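You operate a simulated robot arm through the tools that you are given. There is no shell and no other tool.

Carry out the task below with a simulated robot arm. There is one attempt and no reset: what you move stays moved.

Task
Crimp the blue round plug: in the nest, knob to blue, one stroke.
Fine: hand clear of the nest for the stroke; then the plug goes back to its rest.

It is judged by the outcome, as a careful person would: the job done as asked, and still so three seconds after it is handed in. It fails if anything else is knocked over, pushed out of place, dropped, spilled or broken.

Robot
A 7-joint arm with a fingered hand, fixed in place. Base frame: the origin is on the floor under the middle of its stand, x ahead of it, y to its left, z up; the work surface is at about z = 0.86. Readings come in m, degrees, newtons and seconds.
With the tool pointing down near the work surface it reaches from about 0.1 to 0.68 m from the base axis. Its first joint turns from -69.0 to 172.0 degrees. Payload 3.4 kg.
Tool frame: the origin (TCP) lies between the finger pads and is the grasp point; the fingertips stand 0.025 m ahead of it; z points along the fingers, y is the line along which they close. The gripper opens to 0.088 m; its body begins 0.029 m behind the TCP. The gripper is a hand of 5 fingers: y runs from the thumb to the fingers, the wrist lies at [-0.013, -0.097, -0.162] in the tool frame, and closing takes about 1.5 s.
Orientation is that of the tool frame in the base frame, as [roll, pitch, yaw] about the fixed x, y, z axes, in that order (R = Rz(yaw) Ry(pitch) Rx(roll)). With the fingers straight down and the wrist toward the robot, the tool's x, y and z point along [0, 1, 0], [1, 0, 0] and [0, 0, -1] of the base frame.

Tools
- The arm moves only by the tool step_arm. Its arguments are lists of equal length, an entry for each row: "delta_pos": the shift along the base's x, y, z in m, a list of three; "turn": the turn, a rotation vector about the base's x, y, z in degrees, a list of three. In form: {"delta_pos": [[tx, ty, tz], ...], "turn": [[ax, ay, az], ...]}. A call has 1 to 20 rows; each row is the pose to reach, as a shift and turn from the pose commanded when the call began. "fingers" is the gripper command, from -1 (fully open) to 1 (shut), values between in proportion, set as the call begins (left out, the last holds). Rows are played at 5 a second. More than 0.05 m and 8.6 degrees between two rows, or a gripper value outside its range, and nothing of the call is played. Where a pose cannot be reached the arm comes as near as it can. A force on the tool above 40 N (or 10 N above the force at the start of the call, whichever is more), or a blocked arm, ends the call early, and 0.2 s more pass. Each finger travels about 0.153 m/s and halts on what it meets, pressing with about 26 N; the grip force reading is that of the motor and also rises with nothing between the fingers. The clock runs only during rows and for 0.2 s after the last one: add rows that repeat a pose to give the fingers time. It gives the time, the measured TCP pose, the force on the tool (base axes), the opening and the grip force at its end, in the units of the frame above (readings bear some noise), with the torque about the TCP (base axes, N m) and any sound that the robot's microphone picked up.
- Cameras (640 x 400 px; columns grow to the right, rows downward): "scene" is fixed at [0.0488, 0.499, 1.4684]; the picture's right is [-0.82, -0.57, 0.00], its down [-0.11, 0.16, -0.98] and it looks along [0.56, -0.80, -0.20] (base axes); focal length 329 px, centre (320, 200). "wrist" rides on the gripper at [0.059, -0.079, -0.105] in the tool frame; the picture's right is [-0.73, 0.32, -0.61], its down [-0.62, -0.68, 0.38] and it looks along [-0.29, 0.66, 0.70] (tool axes); focal length 234 px, centre (320, 200). There is no depth. A picture from a camera that has moved, and an enlarged one, comes with that camera's place and axes in the base frame and with its lens.
- get_image(camera): a new picture of that camera. No time passes.
- lift_body(by): slides the trunk up (or, below 0, down) by that many m; the arm rides with it, the base frame stays. It gives what a move gives, with no picture.
- curl_fingers(index, middle, ring, little, thumb_bend, thumb_turn): sets how far each is bent, from 0 (flat) to 1 (curled in); at 0.3 the hand is open as for a grip, at 0.7 the pads meet at the TCP. One left out holds its place. A second passes; each finger stops where it meets its share of the squeeze, and holds until it gets a number again. A gripper value or a shape takes the hand back. It gives what a move gives, with no picture; readings hold the bend of each and the force on index, middle, ring, little, thumb and palm. thumb_turn goes from beside the hand (0) to across from the fingers (1), as for a grip.
- hand_shape(shape): the hand has 5 fingers and takes this shape, open, in about a second: jaw (thumb against the fingers, like two jaws); tri (thumb and two fingers); tip (a fingertip pinch); poke (one finger out to press); point (the index stretched); flat (the hand flat); cup (the hand cupped); fist (a fist). The gripper value then closes the fingers along that shape, each until it touches; the sizes above hold for jaw. It gives what a move gives, with no picture.
- close_up(camera, box): a new picture of the part [left, top, right, bottom] of that camera's present view, enlarged. No time passes.
- finish_job(): hands the job in; it is judged then, once.

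Places have to be worked out from the pictures, the camera data and where the tool is seen. Open the gripper and draw the arm clear of the work before you hand the job in, unless the task says otherwise.

The tools are called as name(argument=value, ...) on one line, values as JSON. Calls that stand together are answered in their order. step_arm: Moves the arm, as the interface text tells. Its arguments: {"type":"object","properties":{"delta_pos":{"type":"array"},"turn":{"type":"array"},"fingers":{"type":"number"}},"required":["delta_pos","turn"]} The other tools are called the same way: lift_body (by) moves the trunk up or down; hand_shape (shape) gives the hand a shape; curl_fingers (index, middle, ring, little, thumb_bend, thumb_turn) moves the fingers one by one; get_image (camera) takes a picture; close_up (camera, box) takes an enlarged picture of a part of a camera's view; finish_job () hands the job in.

At the start:

```text
t: 0.0
eef_pos: [0.3967, -0.1821, 1.4115]
tcp_rot: [179.8, 0.0, 90.0]
wrist_force: [0.3, 0.0, -0.2]
moment: [0.03, 0.0, 0.0]
opening: 0.0878
grasp_force: 0.0
shape: jaw
bend: [0.3, 0.3, 0.3, 0.3, 0.3, 0.98]
finger forces: [0.0, 0.0, 0.1, 0.1, 0.1, 0.1]
trunk travel left (down, up): [-0.75, 0.19]
```

scene: 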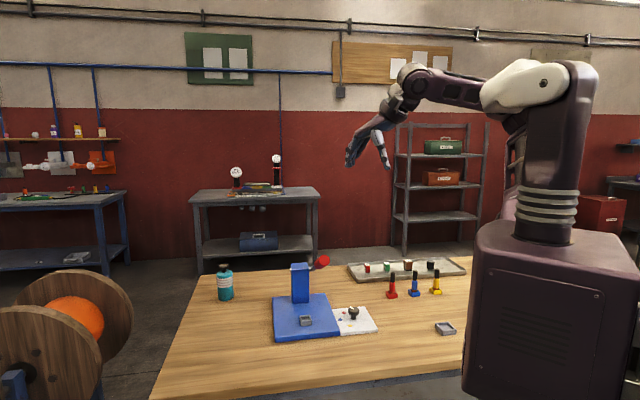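
wrist: 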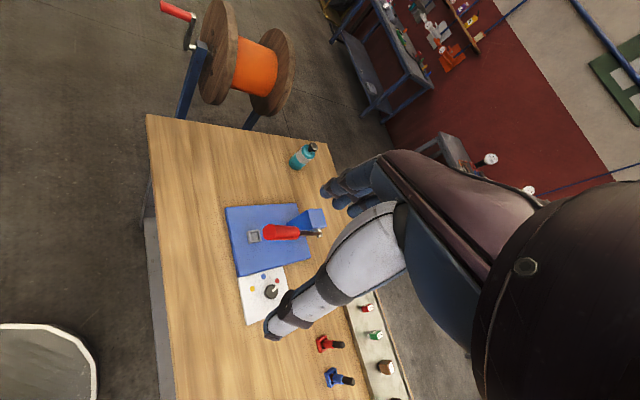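

I'll start with close-ups of the work area to find the plugs, the nest, the knob and the lever.

close_up(camera="scene", box=[250, 240, 410, 340])

close_up(camera="scene", box=[340, 240, 500, 340])

close_up(camera="wrist", box=[200, 180, 360, 280])

close_up(camera="wrist", box=[220, 250, 460, 400])

```text
4.00 times, centred on (330, 290) of scene
camera zoom: at [0.0488, 0.499, 1.4684], right [-0.82, -0.57, 0.0], down [-0.11, 0.16, -0.98], along [0.56, -0.8, -0.2], focal length 1315 px, centre (280, -160)
```

zoom: 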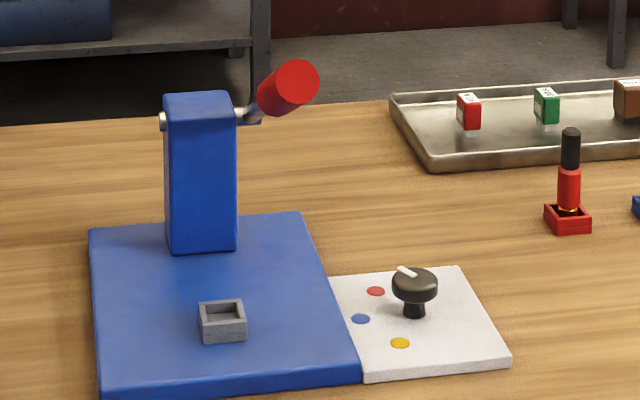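

```text
4.00 times, centred on (420, 290) of scene
camera zoom: at [0.0488, 0.499, 1.4684], right [-0.82, -0.57, 0.0], down [-0.11, 0.16, -0.98], along [0.56, -0.8, -0.2], focal length 1315 px, centre (-80, -160)
```

zoom: 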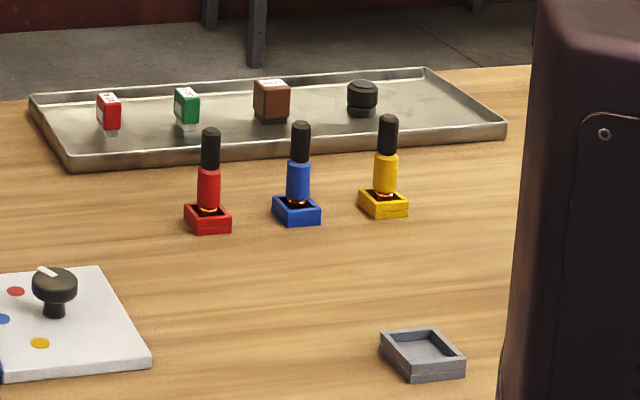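

```text
4.00 times, centred on (280, 230) of wrist
camera zoom: at [0.3177, -0.1249, 1.5158], right [0.32, -0.73, 0.61], down [-0.68, -0.62, -0.38], along [0.66, -0.29, -0.7], focal length 937 px, centre (480, 80)
```

zoom: 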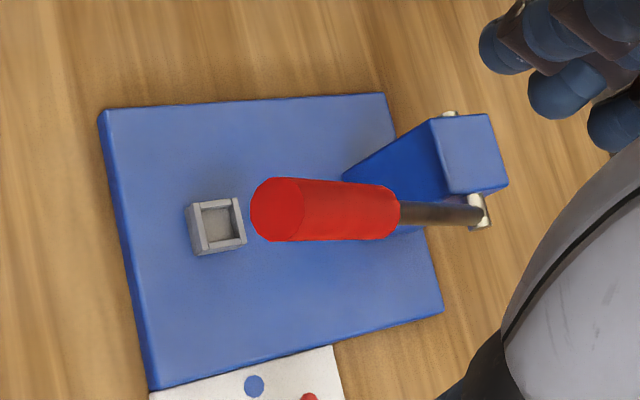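

```text
2.67 times, centred on (340, 325) of wrist
camera zoom: at [0.3177, -0.1249, 1.5158], right [0.32, -0.73, 0.61], down [-0.68, -0.62, -0.38], along [0.66, -0.29, -0.7], focal length 624 px, centre (267, -133)
```

zoom: 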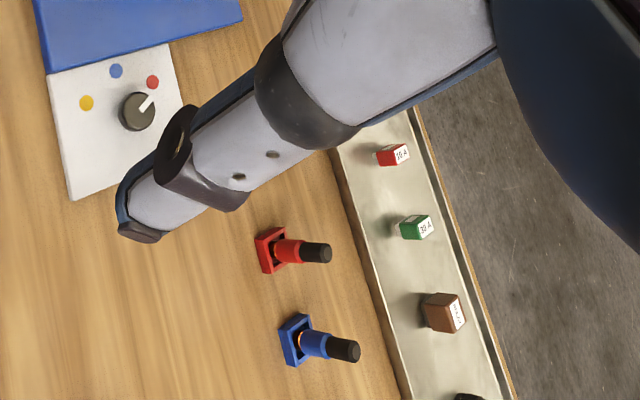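

The blue plug stands in its rest at roughly (0.42, -0.67) and the nest is near (0.63, -0.246). The knob is near (0.52, -0.363), and the lever handle tip is around (0.55, -0.22, 1.11). Some of these are near or past the stated reach, so I'll lower the trunk a little, with the hand still well above everything, to see how that changes it.

lift_body(by=-0.15)

get_image(camera="scene")

get_image(camera="wrist")

```text
t: 1.8
eef_pos: [0.3966, -0.1826, 1.2612]
tcp_rot: [179.9, -0.1, 90.0]
wrist_force: [0.6, 0.1, -0.5]
moment: [0.01, -0.02, 0.02]
opening: 0.0877
grasp_force: 0.1
shape: jaw
bend: [0.3, 0.3, 0.3, 0.3, 0.3, 0.98]
finger forces: [0.1, 0.0, 0.0, 0.1, 0.1, 0.0]
trunk travel left (down, up): [-0.6, 0.34]
```

```text
taken
```

scene: 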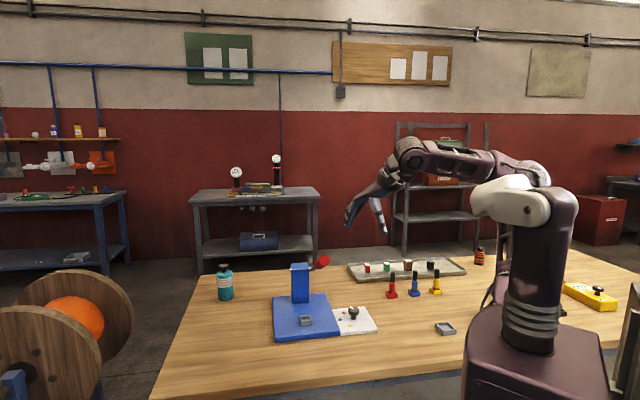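

```text
taken
camera wrist: at [0.3176, -0.1247, 1.3659], right [0.32, -0.73, 0.61], down [-0.68, -0.62, -0.38], along [0.66, -0.29, -0.7], focal length 234 px, centre (320, 200)
```

wrist: 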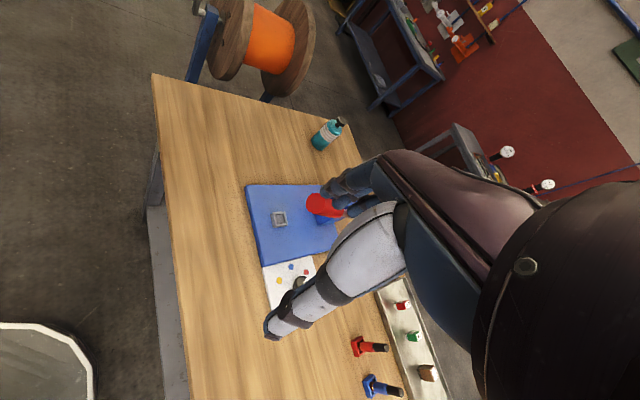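

The trunk lowers freely and the hand is still well clear. I'll swing the hand over toward the blue plug, turning the wrist so the fingers straddle it across the row, and keep it high.

step_arm(delta_pos=[[0.0, -0.045, 0.0], [0.0, -0.09, 0.0], [0.0, -0.135, 0.0], [0.0, -0.18, 0.0], [0.0, -0.225, 0.0], [0.0, -0.27, 0.0], [0.0, -0.315, 0.0], [0.0, -0.36, 0.0], [0.0, -0.36, 0.0]], turn=[[0, 0, -6], [0, 0, -12], [0, 0, -18], [0, 0, -24], [0, 0, -30], [0, 0, -36], [0, 0, -42], [0, 0, -48], [0, 0, -48]])

get_image(camera="wrist")

get_image(camera="scene")

```text
t: 3.8
eef_pos: [0.3952, -0.5409, 1.2626]
tcp_rot: [180.0, 0.0, 41.9]
wrist_force: [-0.2, -0.3, -0.1]
moment: [-0.05, 0.0, 0.02]
opening: 0.0877
grasp_force: 0.1
shape: jaw
bend: [0.3, 0.3, 0.3, 0.3, 0.3, 0.98]
finger forces: [0.0, 0.0, 0.1, 0.1, 0.0, 0.1]
trunk travel left (down, up): [-0.6, 0.34]
```

```text
taken
camera wrist: at [0.3862, -0.4443, 1.3665], right [-0.33, -0.72, 0.61], down [-0.92, 0.09, -0.39], along [0.22, -0.68, -0.69], focal length 234 px, centre (320, 200)
```

wrist: 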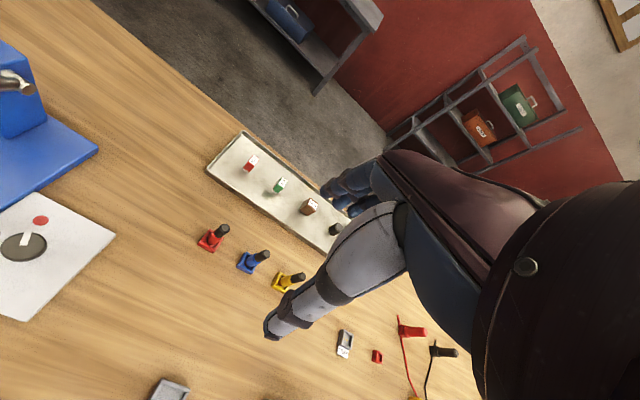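

```text
taken
```

scene: 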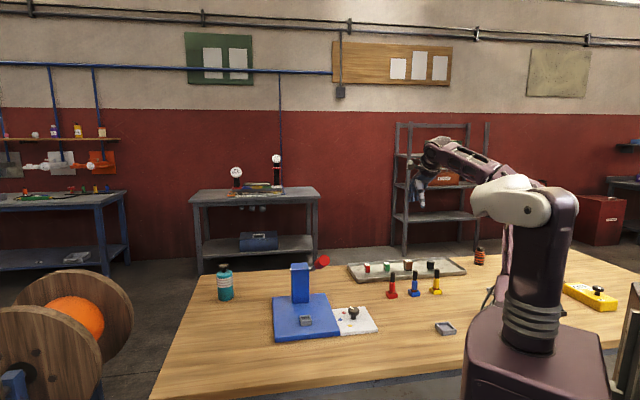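

The arm reaches there fine. I'll take a close-up of the three plugs to check their shape and the exact place of the blue one.

close_up(camera="wrist", box=[180, 200, 340, 300])

close_up(camera="scene", box=[370, 255, 466, 315])

close_up(camera="wrist", box=[0, 180, 160, 280])

```text
4.00 times, centred on (260, 250) of wrist
camera zoom: at [0.3862, -0.4443, 1.3665], right [-0.33, -0.72, 0.61], down [-0.92, 0.09, -0.39], along [0.22, -0.68, -0.69], focal length 937 px, centre (560, 0)
```

zoom: 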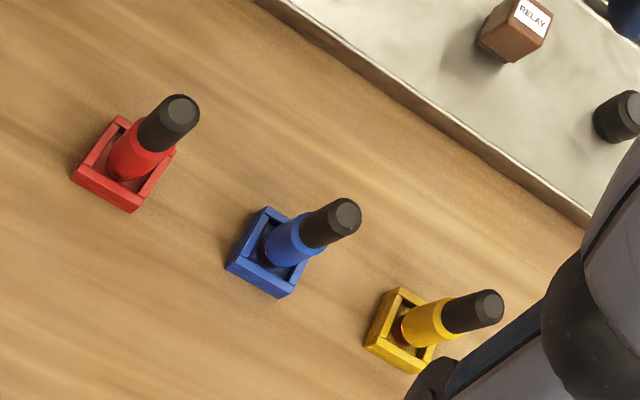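

```text
6.67 times, centred on (418, 285) of scene
camera zoom: at [0.0488, 0.499, 1.4684], right [-0.82, -0.57, 0.0], down [-0.11, 0.16, -0.98], along [0.56, -0.8, -0.2], focal length 2192 px, centre (-333, -367)
```

zoom: 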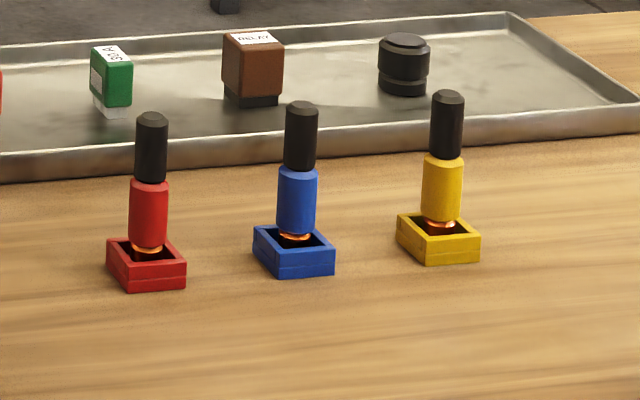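

```text
4.00 times, centred on (80, 230) of wrist
camera zoom: at [0.3862, -0.4443, 1.3665], right [-0.33, -0.72, 0.61], down [-0.92, 0.09, -0.39], along [0.22, -0.68, -0.69], focal length 937 px, centre (1280, 80)
```

zoom: 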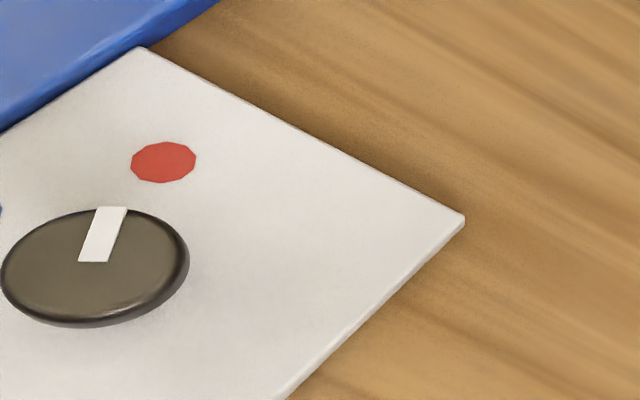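

From both cameras, the blue plug's axis is at about (0.424, -0.664), its top at z≈0.955 and its black grip between z≈0.918 and 0.955. I'll move to a hover above it and check the reach there.

step_arm(delta_pos=[[0.007, -0.031, -0.02], [0.014, -0.062, -0.05], [0.021, -0.093, -0.08], [0.027, -0.122, -0.11], [0.027, -0.122, -0.15], [0.027, -0.122, -0.18], [0.027, -0.122, -0.18]], turn=[[0, 0, 0], [0, 0, 0], [0, 0, 0], [0, 0, 0], [0, 0, 0], [0, 0, 0], [0, 0, 0]])

get_image(camera="wrist")

close_up(camera="scene", box=[340, 180, 500, 320])

```text
t: 5.3
eef_pos: [0.4227, -0.6633, 1.0811]
tcp_rot: [179.9, 0.0, 42.0]
wrist_force: [0.2, 0.2, 0.3]
moment: [-0.02, -0.02, -0.01]
opening: 0.0876
grasp_force: 0.0
shape: jaw
bend: [0.3, 0.3, 0.3, 0.3, 0.3, 0.98]
finger forces: [0.1, 0.0, 0.1, 0.1, 0.1, 0.0]
trunk travel left (down, up): [-0.6, 0.34]
```

```text
taken
camera wrist: at [0.4137, -0.5677, 1.1856], right [-0.33, -0.73, 0.61], down [-0.92, 0.09, -0.39], along [0.23, -0.68, -0.7], focal length 234 px, centre (320, 200)
```

wrist: 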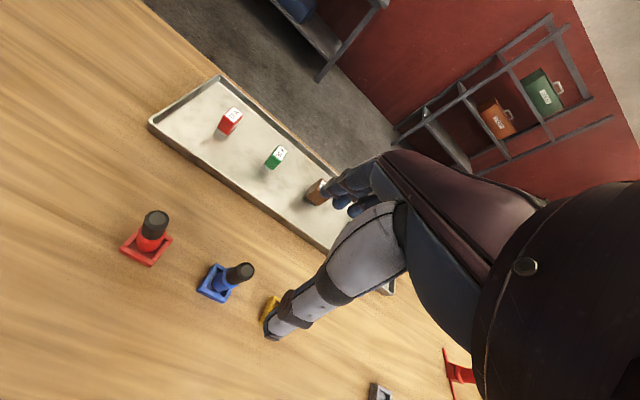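

```text
2.86 times, centred on (420, 250) of scene
camera zoom: at [0.0488, 0.499, 1.4684], right [-0.82, -0.57, 0.0], down [-0.11, 0.16, -0.98], along [0.56, -0.8, -0.2], focal length 940 px, centre (34, 57)
```

zoom: 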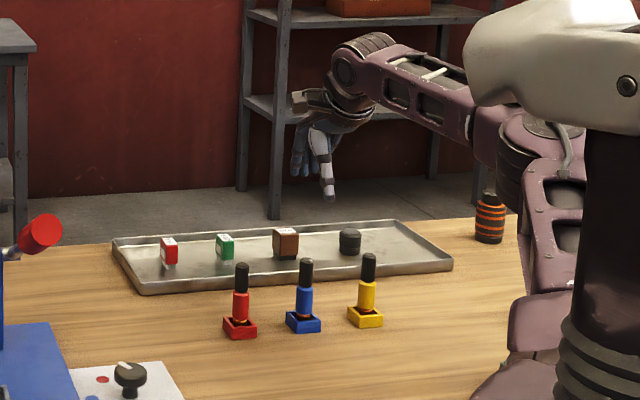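

The arm is hovering over the plug without strain. A close-up from the nearer wrist camera should pin down the plug's axis relative to the tool.

close_up(camera="wrist", box=[160, 230, 320, 330])

close_up(camera="scene", box=[380, 205, 476, 310])

```text
4.00 times, centred on (240, 280) of wrist
camera zoom: at [0.4137, -0.5677, 1.1856], right [-0.33, -0.73, 0.61], down [-0.92, 0.09, -0.39], along [0.23, -0.68, -0.7], focal length 937 px, centre (640, -120)
```

zoom: 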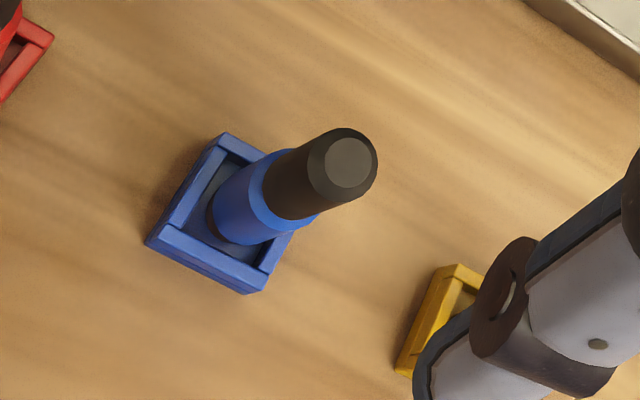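

```text
3.81 times, centred on (428, 258) of scene
camera zoom: at [0.0488, 0.499, 1.4684], right [-0.82, -0.57, 0.0], down [-0.11, 0.16, -0.98], along [0.56, -0.8, -0.2], focal length 1253 px, centre (-91, -19)
```

zoom: 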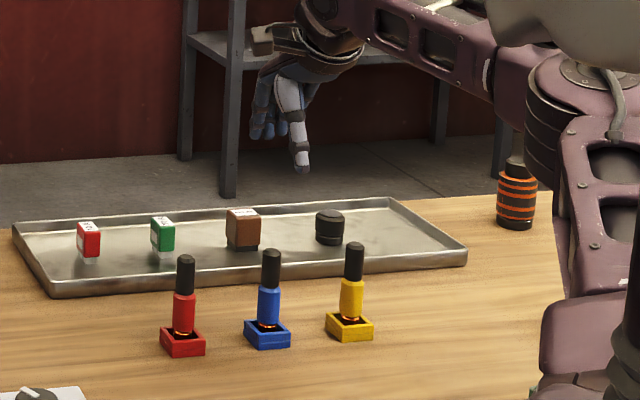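

The plug's axis projects within about 3 mm of the tool axis. I'll descend to grip height with that small correction and the hand still open.

step_arm(delta_pos=[[0.002, -0.001, -0.04], [0.002, -0.001, -0.08], [0.002, -0.001, -0.115], [0.002, -0.001, -0.141], [0.002, -0.001, -0.141]], turn=[[0, 0, 0], [0, 0, 0], [0, 0, 0], [0, 0, 0], [0, 0, 0]])

get_image(camera="wrist")

close_up(camera="scene", box=[364, 220, 476, 310])

```text
t: 6.5
eef_pos: [0.4243, -0.6664, 0.9418]
tcp_rot: [179.9, 0.0, 42.0]
wrist_force: [0.2, 0.1, 0.3]
moment: [-0.01, -0.01, 0.03]
opening: 0.0878
grasp_force: 0.0
shape: jaw
bend: [0.3, 0.3, 0.3, 0.3, 0.3, 0.98]
finger forces: [0.0, 0.0, 0.1, 0.0, 0.0, 0.0]
trunk travel left (down, up): [-0.6, 0.34]
```

```text
taken
camera wrist: at [0.4161, -0.5692, 1.0444], right [-0.33, -0.73, 0.61], down [-0.92, 0.09, -0.39], along [0.22, -0.68, -0.7], focal length 234 px, centre (320, 200)
```

wrist: 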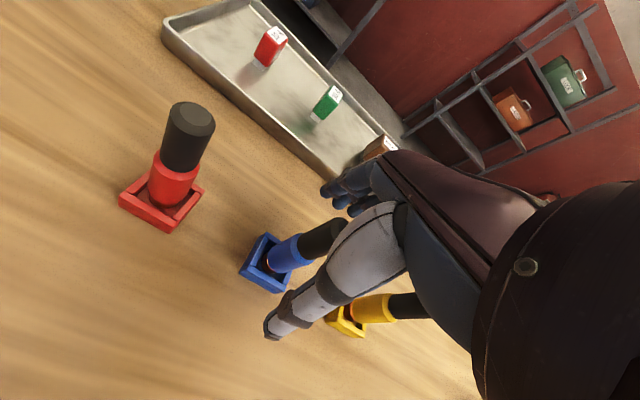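

```text
4.44 times, centred on (420, 265) of scene
camera zoom: at [0.0488, 0.499, 1.4684], right [-0.82, -0.57, 0.0], down [-0.11, 0.16, -0.98], along [0.56, -0.8, -0.2], focal length 1462 px, centre (-124, -89)
```

zoom: 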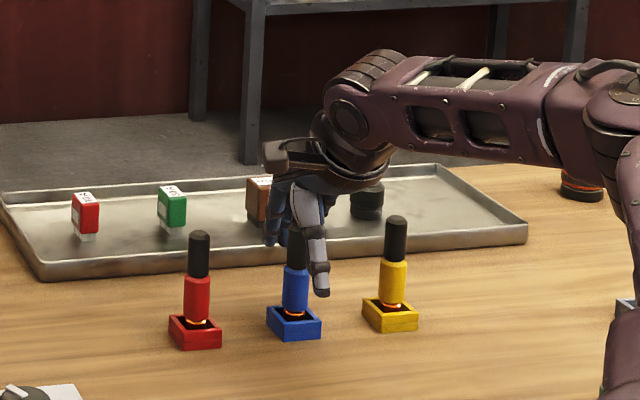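

The plug's black grip sits between the thumb and the fingers. I'll close the hand on it without moving the arm.

step_arm(delta_pos=[[0, 0, 0], [0, 0, 0], [0, 0, 0], [0, 0, 0], [0, 0, 0], [0, 0, 0], [0, 0, 0], [0, 0, 0], [0, 0, 0], [0, 0, 0]], turn=[[0, 0, 0], [0, 0, 0], [0, 0, 0], [0, 0, 0], [0, 0, 0], [0, 0, 0], [0, 0, 0], [0, 0, 0], [0, 0, 0], [0, 0, 0]], fingers=1)

get_image(camera="wrist")

close_up(camera="scene", box=[364, 220, 476, 310])

```text
t: 8.8
eef_pos: [0.4246, -0.6665, 0.9401]
tcp_rot: [179.9, -0.1, 41.9]
wrist_force: [-1.6, -0.1, -1.8]
moment: [0.03, 0.01, 0.02]
opening: 0.0139
grasp_force: 25.7
shape: jaw
bend: [0.72, 0.66, 0.7, 0.7, 0.75, 1.0]
finger forces: [14.3, 6.3, 0.0, 0.0, 21.8, 0.0]
trunk travel left (down, up): [-0.6, 0.34]
```

```text
taken
camera wrist: at [0.4162, -0.5696, 1.0443], right [-0.32, -0.73, 0.61], down [-0.92, 0.09, -0.38], along [0.22, -0.68, -0.7], focal length 234 px, centre (320, 200)
```

wrist: 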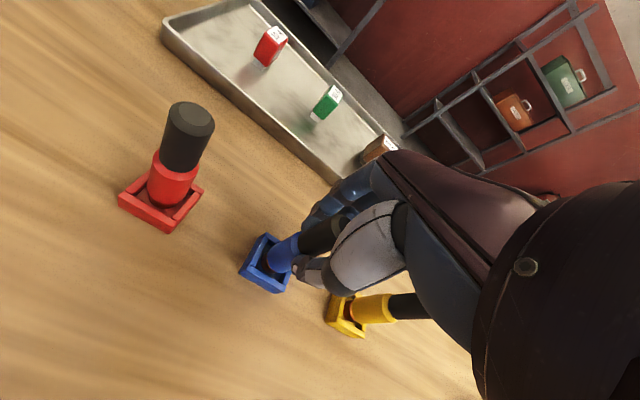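

```text
4.44 times, centred on (420, 265) of scene
camera zoom: at [0.0488, 0.499, 1.4684], right [-0.82, -0.57, 0.0], down [-0.11, 0.16, -0.98], along [0.56, -0.8, -0.2], focal length 1462 px, centre (-124, -89)
```

zoom: 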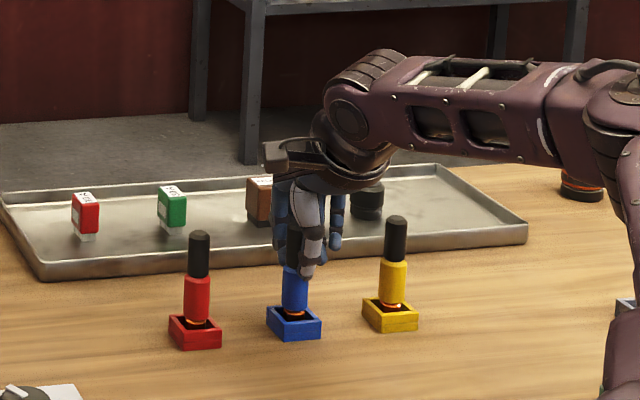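

Index, middle and thumb all read contact force, so the plug is held. I'll look closely for tilt before lifting.

close_up(camera="wrist", box=[230, 160, 390, 310])

close_up(camera="scene", box=[396, 255, 444, 300])

```text
2.67 times, centred on (310, 235) of wrist
camera zoom: at [0.4162, -0.5696, 1.0443], right [-0.32, -0.73, 0.61], down [-0.92, 0.09, -0.38], along [0.22, -0.68, -0.7], focal length 624 px, centre (347, 107)
```

zoom: 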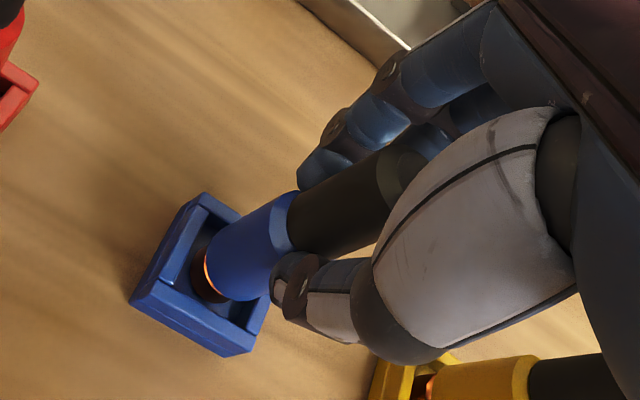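

```text
8.89 times, centred on (420, 278) of scene
camera zoom: at [0.0488, 0.499, 1.4684], right [-0.82, -0.57, 0.0], down [-0.11, 0.16, -0.98], along [0.56, -0.8, -0.2], focal length 2923 px, centre (-569, -489)
```

zoom: 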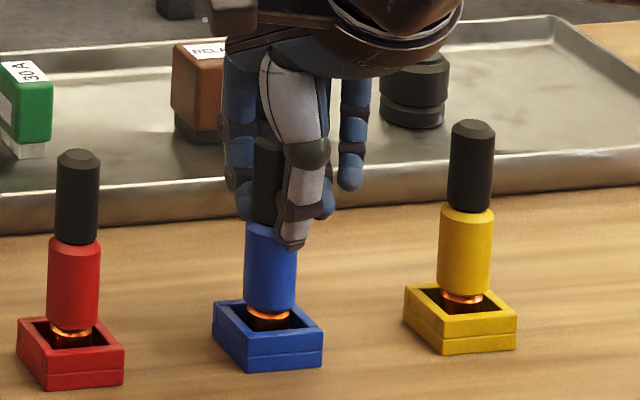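

The plug still stands straight, pinched between the index and middle fingers and the thumb. I'll lift 3 cm and check that it follows without slipping.

step_arm(delta_pos=[[0, 0, 0.01], [0, 0, 0.02], [0, 0, 0.03], [0, 0, 0.03]], turn=[[0, 0, 0], [0, 0, 0], [0, 0, 0], [0, 0, 0]])

close_up(camera="scene", box=[390, 245, 454, 300])

close_up(camera="wrist", box=[230, 160, 390, 310])

```text
t: 9.8
eef_pos: [0.4259, -0.6659, 0.9693]
tcp_rot: [179.9, -0.1, 42.0]
wrist_force: [-0.2, -0.5, -1.1]
moment: [0.0, 0.01, -0.01]
opening: 0.0141
grasp_force: 26.3
shape: jaw
bend: [0.72, 0.66, 0.7, 0.7, 0.75, 1.0]
finger forces: [15.2, 6.6, 0.1, 0.0, 21.8, 0.0]
trunk travel left (down, up): [-0.6, 0.34]
```

```text
7.27 times, centred on (422, 272) of scene
camera zoom: at [0.0488, 0.499, 1.4684], right [-0.82, -0.57, 0.0], down [-0.11, 0.16, -0.98], along [0.56, -0.8, -0.2], focal length 2392 px, centre (-422, -327)
```

zoom: 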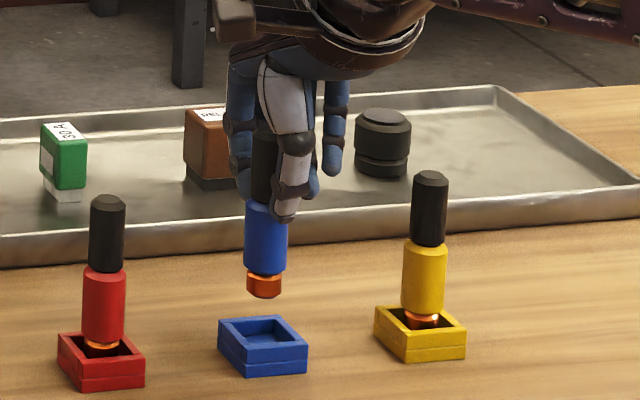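

```text
2.67 times, centred on (310, 235) of wrist
camera zoom: at [0.4168, -0.5684, 1.0745], right [-0.32, -0.73, 0.61], down [-0.92, 0.09, -0.38], along [0.22, -0.68, -0.7], focal length 624 px, centre (347, 107)
```

zoom: 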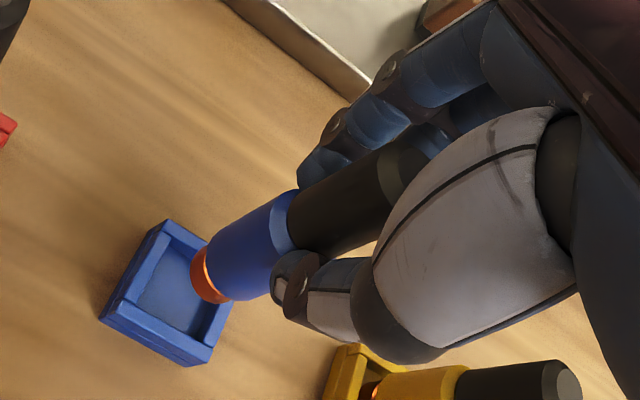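

The plug lifts cleanly and doesn't slip. With the hand straight down, though, the palm would hit the lever when placing at the nest, since the lever arm overhangs about 4 cm to one side. So I'll set the plug back in its rest and regrip it with the hand leaning away from the lever side.

step_arm(delta_pos=[[0, 0, -0.01], [0, 0, -0.02], [0, 0, -0.0295], [0, 0, -0.0295]], turn=[[0, 0, 0], [0, 0, 0], [0, 0, 0], [0, 0, 0]])

close_up(camera="scene", box=[390, 245, 454, 300])

close_up(camera="wrist", box=[230, 160, 390, 310])

```text
t: 10.8
eef_pos: [0.4248, -0.6645, 0.9413]
tcp_rot: [179.9, 0.0, 41.9]
wrist_force: [-0.4, -0.3, 1.1]
moment: [0.0, 0.02, -0.01]
opening: 0.0139
grasp_force: 25.8
shape: jaw
bend: [0.72, 0.66, 0.7, 0.7, 0.76, 1.0]
finger forces: [15.4, 7.1, 0.0, 0.1, 22.0, 0.0]
trunk travel left (down, up): [-0.6, 0.34]
```

```text
7.27 times, centred on (422, 272) of scene
camera zoom: at [0.0488, 0.499, 1.4684], right [-0.82, -0.57, 0.0], down [-0.11, 0.16, -0.98], along [0.56, -0.8, -0.2], focal length 2392 px, centre (-422, -327)
```

zoom: 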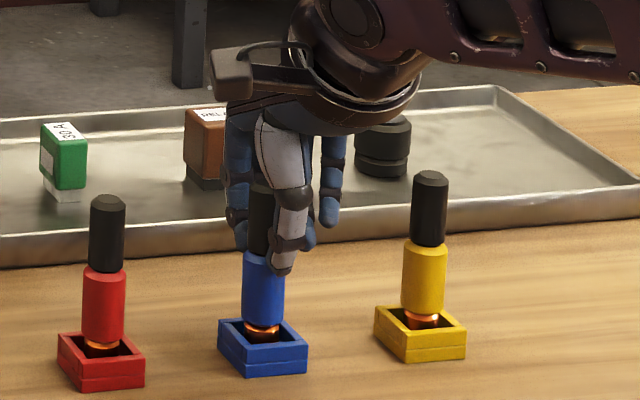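

```text
2.67 times, centred on (310, 235) of wrist
camera zoom: at [0.4165, -0.5682, 1.0453], right [-0.33, -0.72, 0.61], down [-0.92, 0.09, -0.38], along [0.22, -0.68, -0.69], focal length 624 px, centre (347, 107)
```

zoom: 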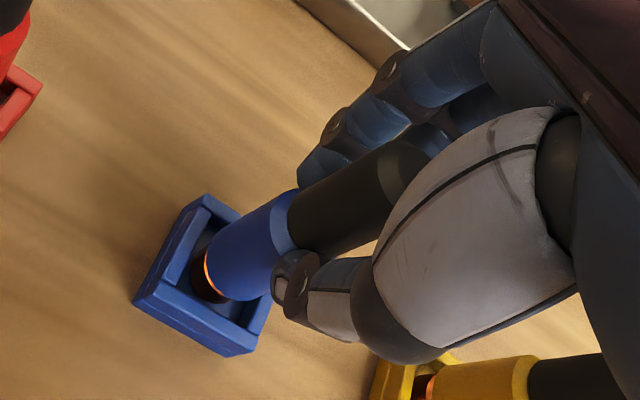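

The plug is back on the floor of its rest. I'll open the hand in place, then check that it's standing free.

step_arm(delta_pos=[[0, 0, 0], [0, 0, 0], [0, 0, 0], [0, 0, 0], [0, 0, 0]], turn=[[0, 0, 0], [0, 0, 0], [0, 0, 0], [0, 0, 0], [0, 0, 0]], fingers=-1)

close_up(camera="scene", box=[390, 245, 454, 300])

close_up(camera="wrist", box=[200, 160, 360, 310])

```text
t: 11.9
eef_pos: [0.4261, -0.6658, 0.9415]
tcp_rot: [179.9, 0.0, 42.0]
wrist_force: [1.2, -0.1, -0.2]
moment: [0.01, -0.02, 0.01]
opening: 0.0876
grasp_force: 0.1
shape: jaw
bend: [0.3, 0.3, 0.3, 0.3, 0.3, 0.98]
finger forces: [0.1, 0.0, 0.0, 0.1, 0.0, 0.1]
trunk travel left (down, up): [-0.6, 0.34]
```

```text
7.27 times, centred on (422, 272) of scene
camera zoom: at [0.0488, 0.499, 1.4684], right [-0.82, -0.57, 0.0], down [-0.11, 0.16, -0.98], along [0.56, -0.8, -0.2], focal length 2392 px, centre (-422, -327)
```

zoom: 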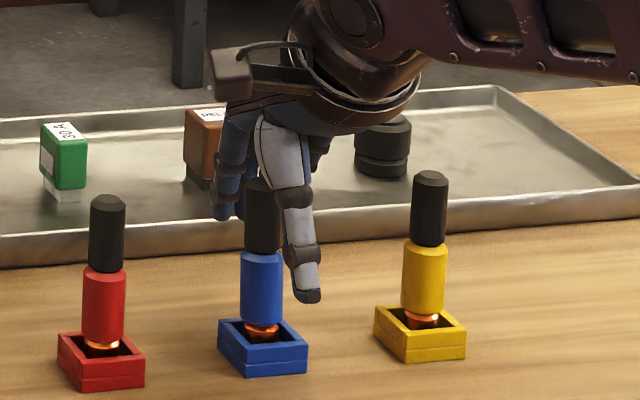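

```text
2.67 times, centred on (280, 235) of wrist
camera zoom: at [0.4166, -0.5682, 1.0453], right [-0.32, -0.73, 0.61], down [-0.92, 0.09, -0.38], along [0.22, -0.68, -0.7], focal length 624 px, centre (427, 107)
```

zoom: 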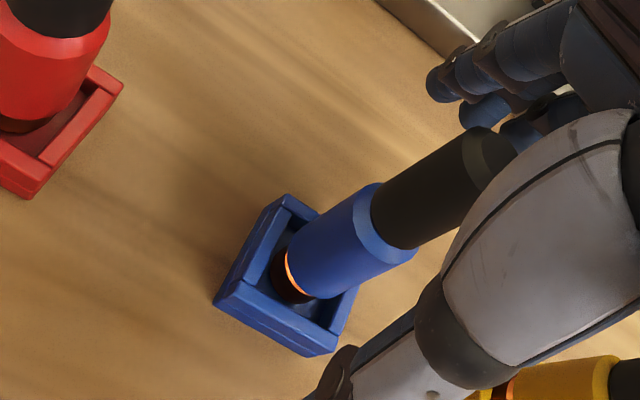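

The plug stands upright and free. Next I'll raise the hand and lean it 40° about the finger-closing axis, which puts the palm on the side away from where the lever will be.

step_arm(delta_pos=[[0, 0, 0.04], [0, 0, 0.08], [0, 0, 0.1], [0, 0, 0.1], [0, 0, 0.1], [0, 0, 0.1], [0, 0, 0.1], [0, 0, 0.1], [0, 0, 0.1]], turn=[[0, 0, 0], [0, 0, 0], [-5.35, 5.94, 0], [-10.7, 11.88, 0], [-16.05, 17.82, 0], [-21.4, 23.76, 0], [-26.77, 29.73, 0], [-26.77, 29.73, 0], [-26.77, 29.73, 0]])

get_image(camera="wrist")

get_image(camera="scene")

close_up(camera="scene", box=[364, 205, 476, 310])

```text
t: 13.9
eef_pos: [0.4256, -0.6659, 1.0407]
tcp_rot: [179.8, 40.0, 41.8]
wrist_force: [0.0, 0.9, -0.7]
moment: [0.01, 0.01, 0.0]
opening: 0.0878
grasp_force: 0.1
shape: jaw
bend: [0.3, 0.3, 0.3, 0.3, 0.3, 0.98]
finger forces: [0.1, 0.0, 0.1, 0.1, 0.0, 0.0]
trunk travel left (down, up): [-0.6, 0.34]
```

```text
taken
camera wrist: at [0.4569, -0.5324, 1.0827], right [0.09, -0.35, 0.93], down [-0.99, 0.02, 0.11], along [-0.06, -0.94, -0.35], focal length 234 px, centre (320, 200)
```

wrist: 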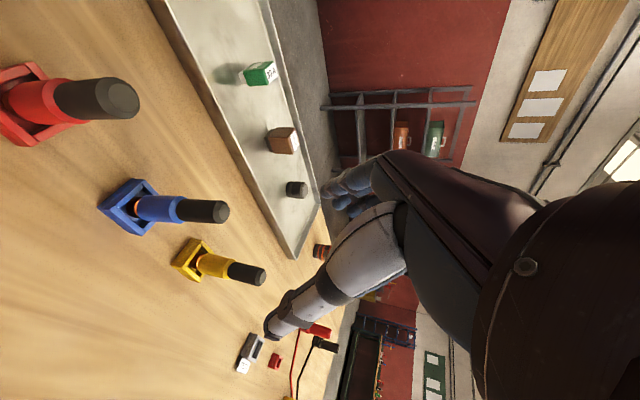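

```text
taken
```

scene: 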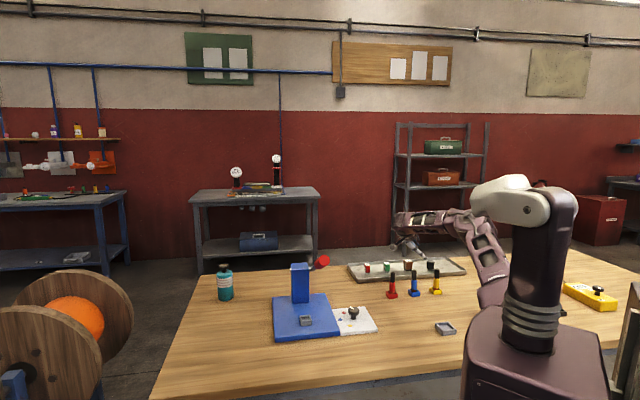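

```text
3.81 times, centred on (420, 258) of scene
camera zoom: at [0.0488, 0.499, 1.4684], right [-0.82, -0.57, 0.0], down [-0.11, 0.16, -0.98], along [0.56, -0.8, -0.2], focal length 1253 px, centre (-61, -19)
```

zoom: 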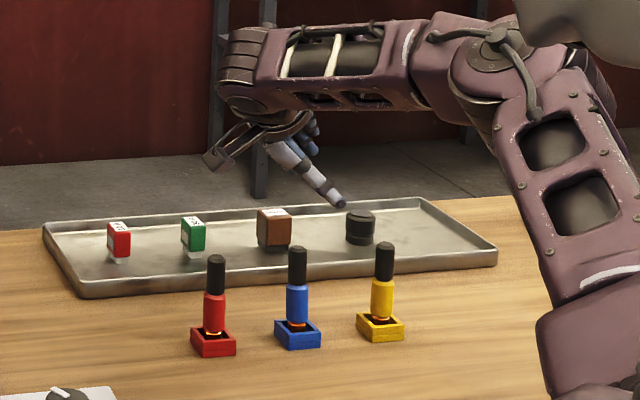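

The lean is reached at exactly 40°. I'll zoom in to verify where the plug sits in this tool frame before coming down on it.

close_up(camera="wrist", box=[90, 160, 250, 260])

```text
4.00 times, centred on (170, 210) of wrist
camera zoom: at [0.4569, -0.5324, 1.0827], right [0.09, -0.35, 0.93], down [-0.99, 0.02, 0.11], along [-0.06, -0.94, -0.35], focal length 937 px, centre (920, 160)
```

zoom: 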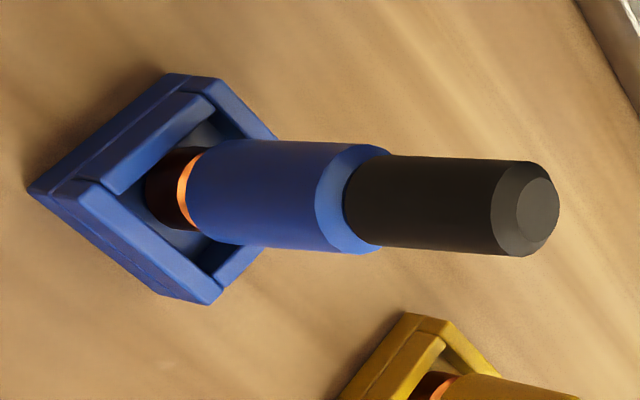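

Accounting for the viewing geometry, the plug's foot and rest are centred on the tool axis and the plug is vertical, with its top at z≈0.96. I'll come straight down around it with the hand open.

step_arm(delta_pos=[[0, 0, -0.03], [0, 0, -0.06], [0, 0, -0.085], [0, 0, -0.099], [0, 0, -0.099]], turn=[[0, 0, 0], [0, 0, 0], [0, 0, 0], [0, 0, 0], [0, 0, 0]])

get_image(camera="wrist")

close_up(camera="scene", box=[364, 225, 476, 310])

```text
t: 15.2
eef_pos: [0.4241, -0.6653, 0.9422]
tcp_rot: [179.9, 39.9, 41.9]
wrist_force: [0.5, -0.8, -0.5]
moment: [-0.05, 0.0, 0.01]
opening: 0.088
grasp_force: 0.0
shape: jaw
bend: [0.3, 0.3, 0.3, 0.3, 0.3, 0.98]
finger forces: [0.1, 0.0, 0.0, 0.0, 0.0, 0.0]
trunk travel left (down, up): [-0.6, 0.34]
```

```text
taken
camera wrist: at [0.4561, -0.5326, 0.9842], right [0.09, -0.35, 0.93], down [-0.99, 0.02, 0.1], along [-0.06, -0.94, -0.35], focal length 234 px, centre (320, 200)
```

wrist: 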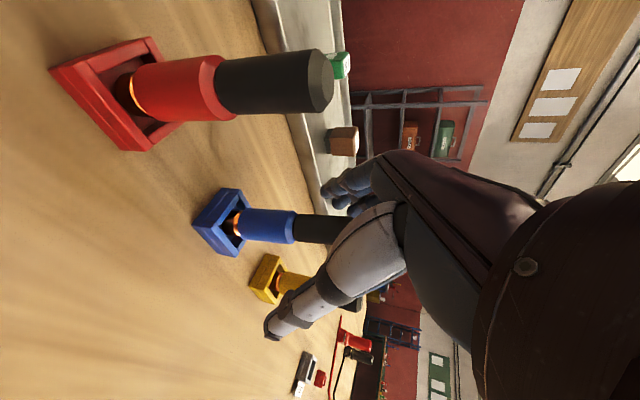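

```text
4.71 times, centred on (420, 268) of scene
camera zoom: at [0.0488, 0.499, 1.4684], right [-0.82, -0.57, 0.0], down [-0.11, 0.16, -0.98], along [0.56, -0.8, -0.2], focal length 1547 px, centre (-151, -118)
```

zoom: 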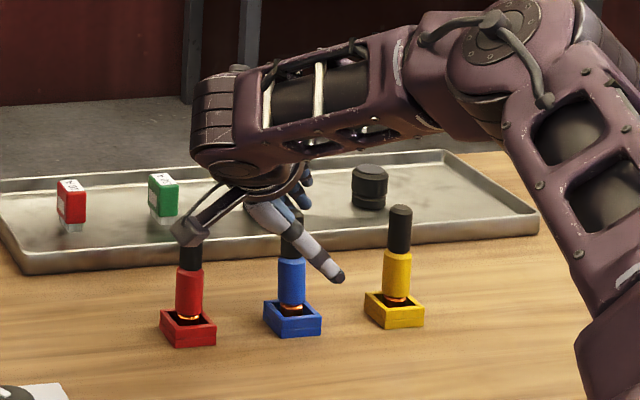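

The grip now sits between the leaning thumb and fingers, and the red and yellow plugs are untouched. I'll close the hand.

step_arm(delta_pos=[[0, 0, 0], [0, 0, 0], [0, 0, 0], [0, 0, 0], [0, 0, 0], [0, 0, 0], [0, 0, 0], [0, 0, 0], [0, 0, 0], [0, 0, 0]], turn=[[0, 0, 0], [0, 0, 0], [0, 0, 0], [0, 0, 0], [0, 0, 0], [0, 0, 0], [0, 0, 0], [0, 0, 0], [0, 0, 0], [0, 0, 0]], fingers=1)

close_up(camera="wrist", box=[180, 130, 400, 290])

close_up(camera="scene", box=[384, 245, 454, 305])

```text
t: 17.4
eef_pos: [0.4251, -0.6652, 0.943]
tcp_rot: [179.8, 40.0, 41.9]
wrist_force: [-0.6, -0.4, -0.1]
moment: [0.0, -0.01, 0.05]
opening: 0.0013
grasp_force: 26.3
shape: jaw
bend: [0.74, 0.7, 0.7, 0.7, 0.77, 1.0]
finger forces: [3.5, 0.1, 0.1, 0.0, 2.4, 0.1]
trunk travel left (down, up): [-0.6, 0.34]
```

```text
2.50 times, centred on (290, 210) of wrist
camera zoom: at [0.4563, -0.5328, 0.9843], right [0.09, -0.35, 0.93], down [-0.99, 0.02, 0.11], along [-0.06, -0.94, -0.35], focal length 585 px, centre (395, 175)
```

zoom: 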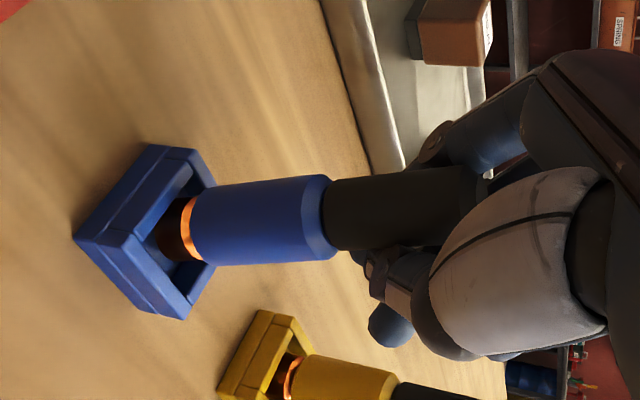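

```text
6.67 times, centred on (419, 275) of scene
camera zoom: at [0.0488, 0.499, 1.4684], right [-0.82, -0.57, 0.0], down [-0.11, 0.16, -0.98], along [0.56, -0.8, -0.2], focal length 2192 px, centre (-340, -300)
```

zoom: 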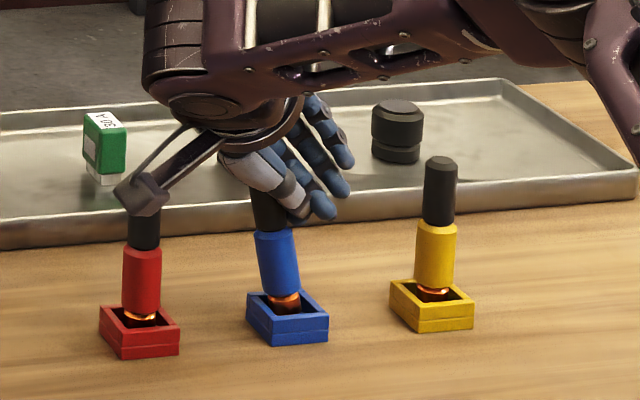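

The fingers slid past, with the opening nearly zero and little contact force. The plug got nudged into a slight tilt in its rest instead of being pinched. I'll reopen and check that it settles upright.

step_arm(delta_pos=[[0, 0, 0], [0, 0, 0], [0, 0, 0], [0, 0, 0], [0, 0, 0], [0, 0, 0]], turn=[[0, 0, 0], [0, 0, 0], [0, 0, 0], [0, 0, 0], [0, 0, 0], [0, 0, 0]], fingers=-1)

close_up(camera="wrist", box=[180, 130, 400, 290])

close_up(camera="scene", box=[384, 245, 454, 305])

```text
t: 18.8
eef_pos: [0.425, -0.6654, 0.9422]
tcp_rot: [179.7, 40.0, 41.7]
wrist_force: [-0.3, -0.4, -0.5]
moment: [0.0, -0.01, 0.01]
opening: 0.0878
grasp_force: 0.0
shape: jaw
bend: [0.3, 0.3, 0.3, 0.3, 0.3, 0.98]
finger forces: [0.0, 0.0, 0.0, 0.0, 0.0, 0.0]
trunk travel left (down, up): [-0.6, 0.34]
```

```text
2.50 times, centred on (290, 210) of wrist
camera zoom: at [0.4563, -0.5327, 0.9843], right [0.09, -0.35, 0.93], down [-0.99, 0.02, 0.11], along [-0.06, -0.94, -0.35], focal length 585 px, centre (395, 175)
```

zoom: 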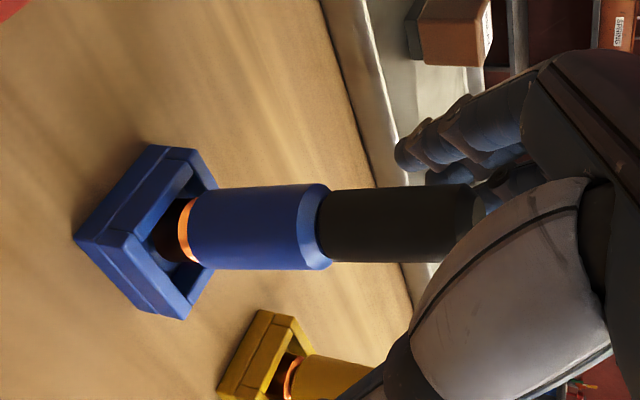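

```text
6.67 times, centred on (419, 275) of scene
camera zoom: at [0.0488, 0.499, 1.4684], right [-0.82, -0.57, 0.0], down [-0.11, 0.16, -0.98], along [0.56, -0.8, -0.2], focal length 2192 px, centre (-340, -300)
```

zoom: 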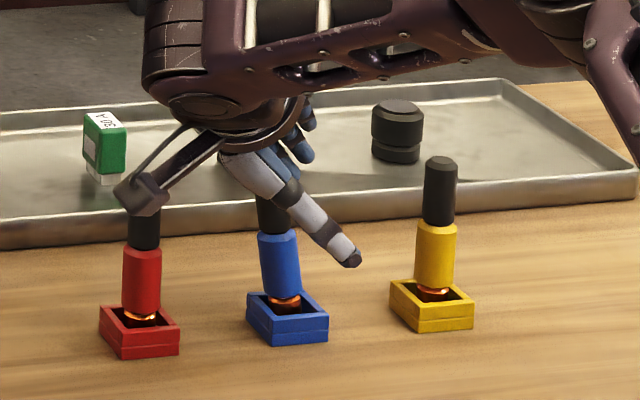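

The plug still looks slightly tilted, perhaps against the hand or the rest's wall. I'll back the hand straight up and look again.

step_arm(delta_pos=[[0, 0, 0.015], [0, 0, 0.03], [0, 0, 0.06], [0, 0, 0.09], [0, 0, 0.099], [0, 0, 0.099]], turn=[[0, 0, 0], [0, 0, 0], [0, 0, 0], [0, 0, 0], [0, 0, 0], [0, 0, 0]])

close_up(camera="wrist", box=[90, 160, 250, 260])

close_up(camera="scene", box=[384, 245, 454, 305])

```text
t: 20.1
eef_pos: [0.4263, -0.6659, 1.0416]
tcp_rot: [179.9, 40.0, 41.9]
wrist_force: [-0.5, 0.4, 0.0]
moment: [-0.04, -0.01, 0.05]
opening: 0.0878
grasp_force: 0.1
shape: jaw
bend: [0.3, 0.3, 0.3, 0.3, 0.3, 0.98]
finger forces: [0.0, 0.0, 0.0, 0.1, 0.0, 0.0]
trunk travel left (down, up): [-0.6, 0.34]
```

```text
4.00 times, centred on (170, 210) of wrist
camera zoom: at [0.4568, -0.5327, 1.0836], right [0.09, -0.35, 0.93], down [-0.99, 0.02, 0.11], along [-0.06, -0.94, -0.35], focal length 937 px, centre (920, 160)
```

zoom: 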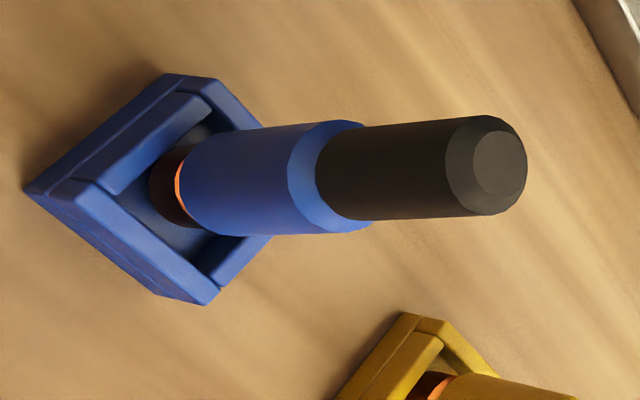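

```text
6.67 times, centred on (419, 275) of scene
camera zoom: at [0.0488, 0.499, 1.4684], right [-0.82, -0.57, 0.0], down [-0.11, 0.16, -0.98], along [0.56, -0.8, -0.2], focal length 2192 px, centre (-340, -300)
```

zoom: 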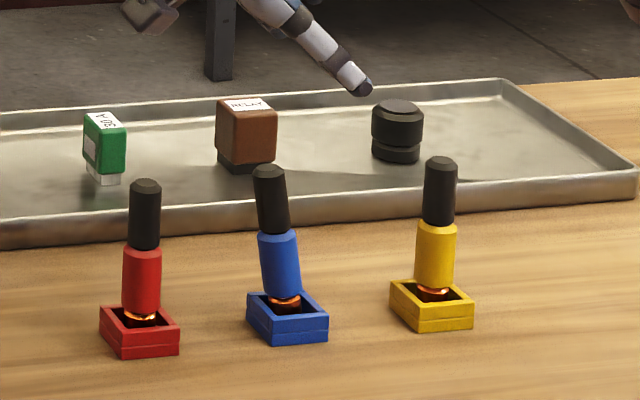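

The plug is resting about 9° off vertical in its rest. I'll straighten it using the grip that worked before: line the hand up with the plug's tilt, about 9° of lean, over its top.

step_arm(delta_pos=[[0, 0, 0.01], [0.003, 0.002, 0.02], [0.006, 0.004, 0.02], [0.0105, 0.0067, 0.02], [0.0105, 0.0067, 0.02]], turn=[[5.2, -5.76, 0], [10.4, -11.52, 0], [15.6, -17.28, 0], [20.74, -23.03, 0], [20.74, -23.03, 0]])

close_up(camera="wrist", box=[130, 190, 330, 315])

close_up(camera="scene", box=[374, 225, 464, 305])

```text
t: 21.4
eef_pos: [0.4357, -0.6588, 1.0613]
tcp_rot: [179.8, 8.9, 42.0]
wrist_force: [-0.3, -0.6, -0.2]
moment: [0.01, 0.02, 0.01]
opening: 0.0877
grasp_force: 0.1
shape: jaw
bend: [0.3, 0.3, 0.3, 0.3, 0.3, 0.98]
finger forces: [0.0, 0.0, 0.1, 0.0, 0.0, 0.1]
trunk travel left (down, up): [-0.6, 0.34]
```

```text
3.20 times, centred on (230, 252) of wrist
camera zoom: at [0.439, -0.5511, 1.155], right [-0.25, -0.66, 0.71], down [-0.96, 0.05, -0.28], along [0.15, -0.75, -0.64], focal length 749 px, centre (608, 32)
```

zoom: 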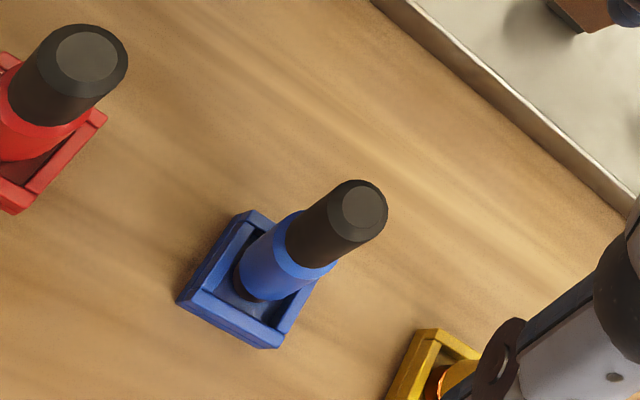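

```text
5.00 times, centred on (419, 265) of scene
camera zoom: at [0.0488, 0.499, 1.4684], right [-0.82, -0.57, 0.0], down [-0.11, 0.16, -0.98], along [0.56, -0.8, -0.2], focal length 1644 px, centre (-175, -125)
```

zoom: 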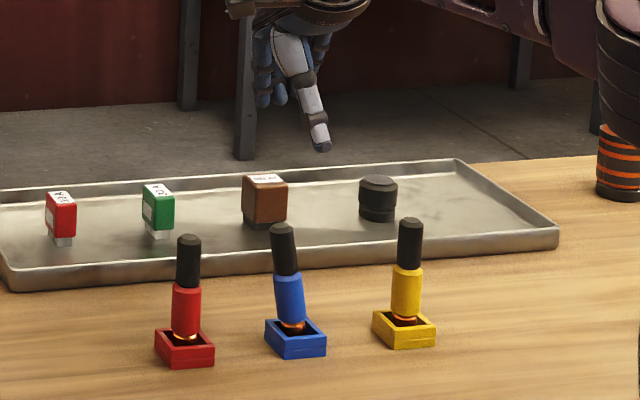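

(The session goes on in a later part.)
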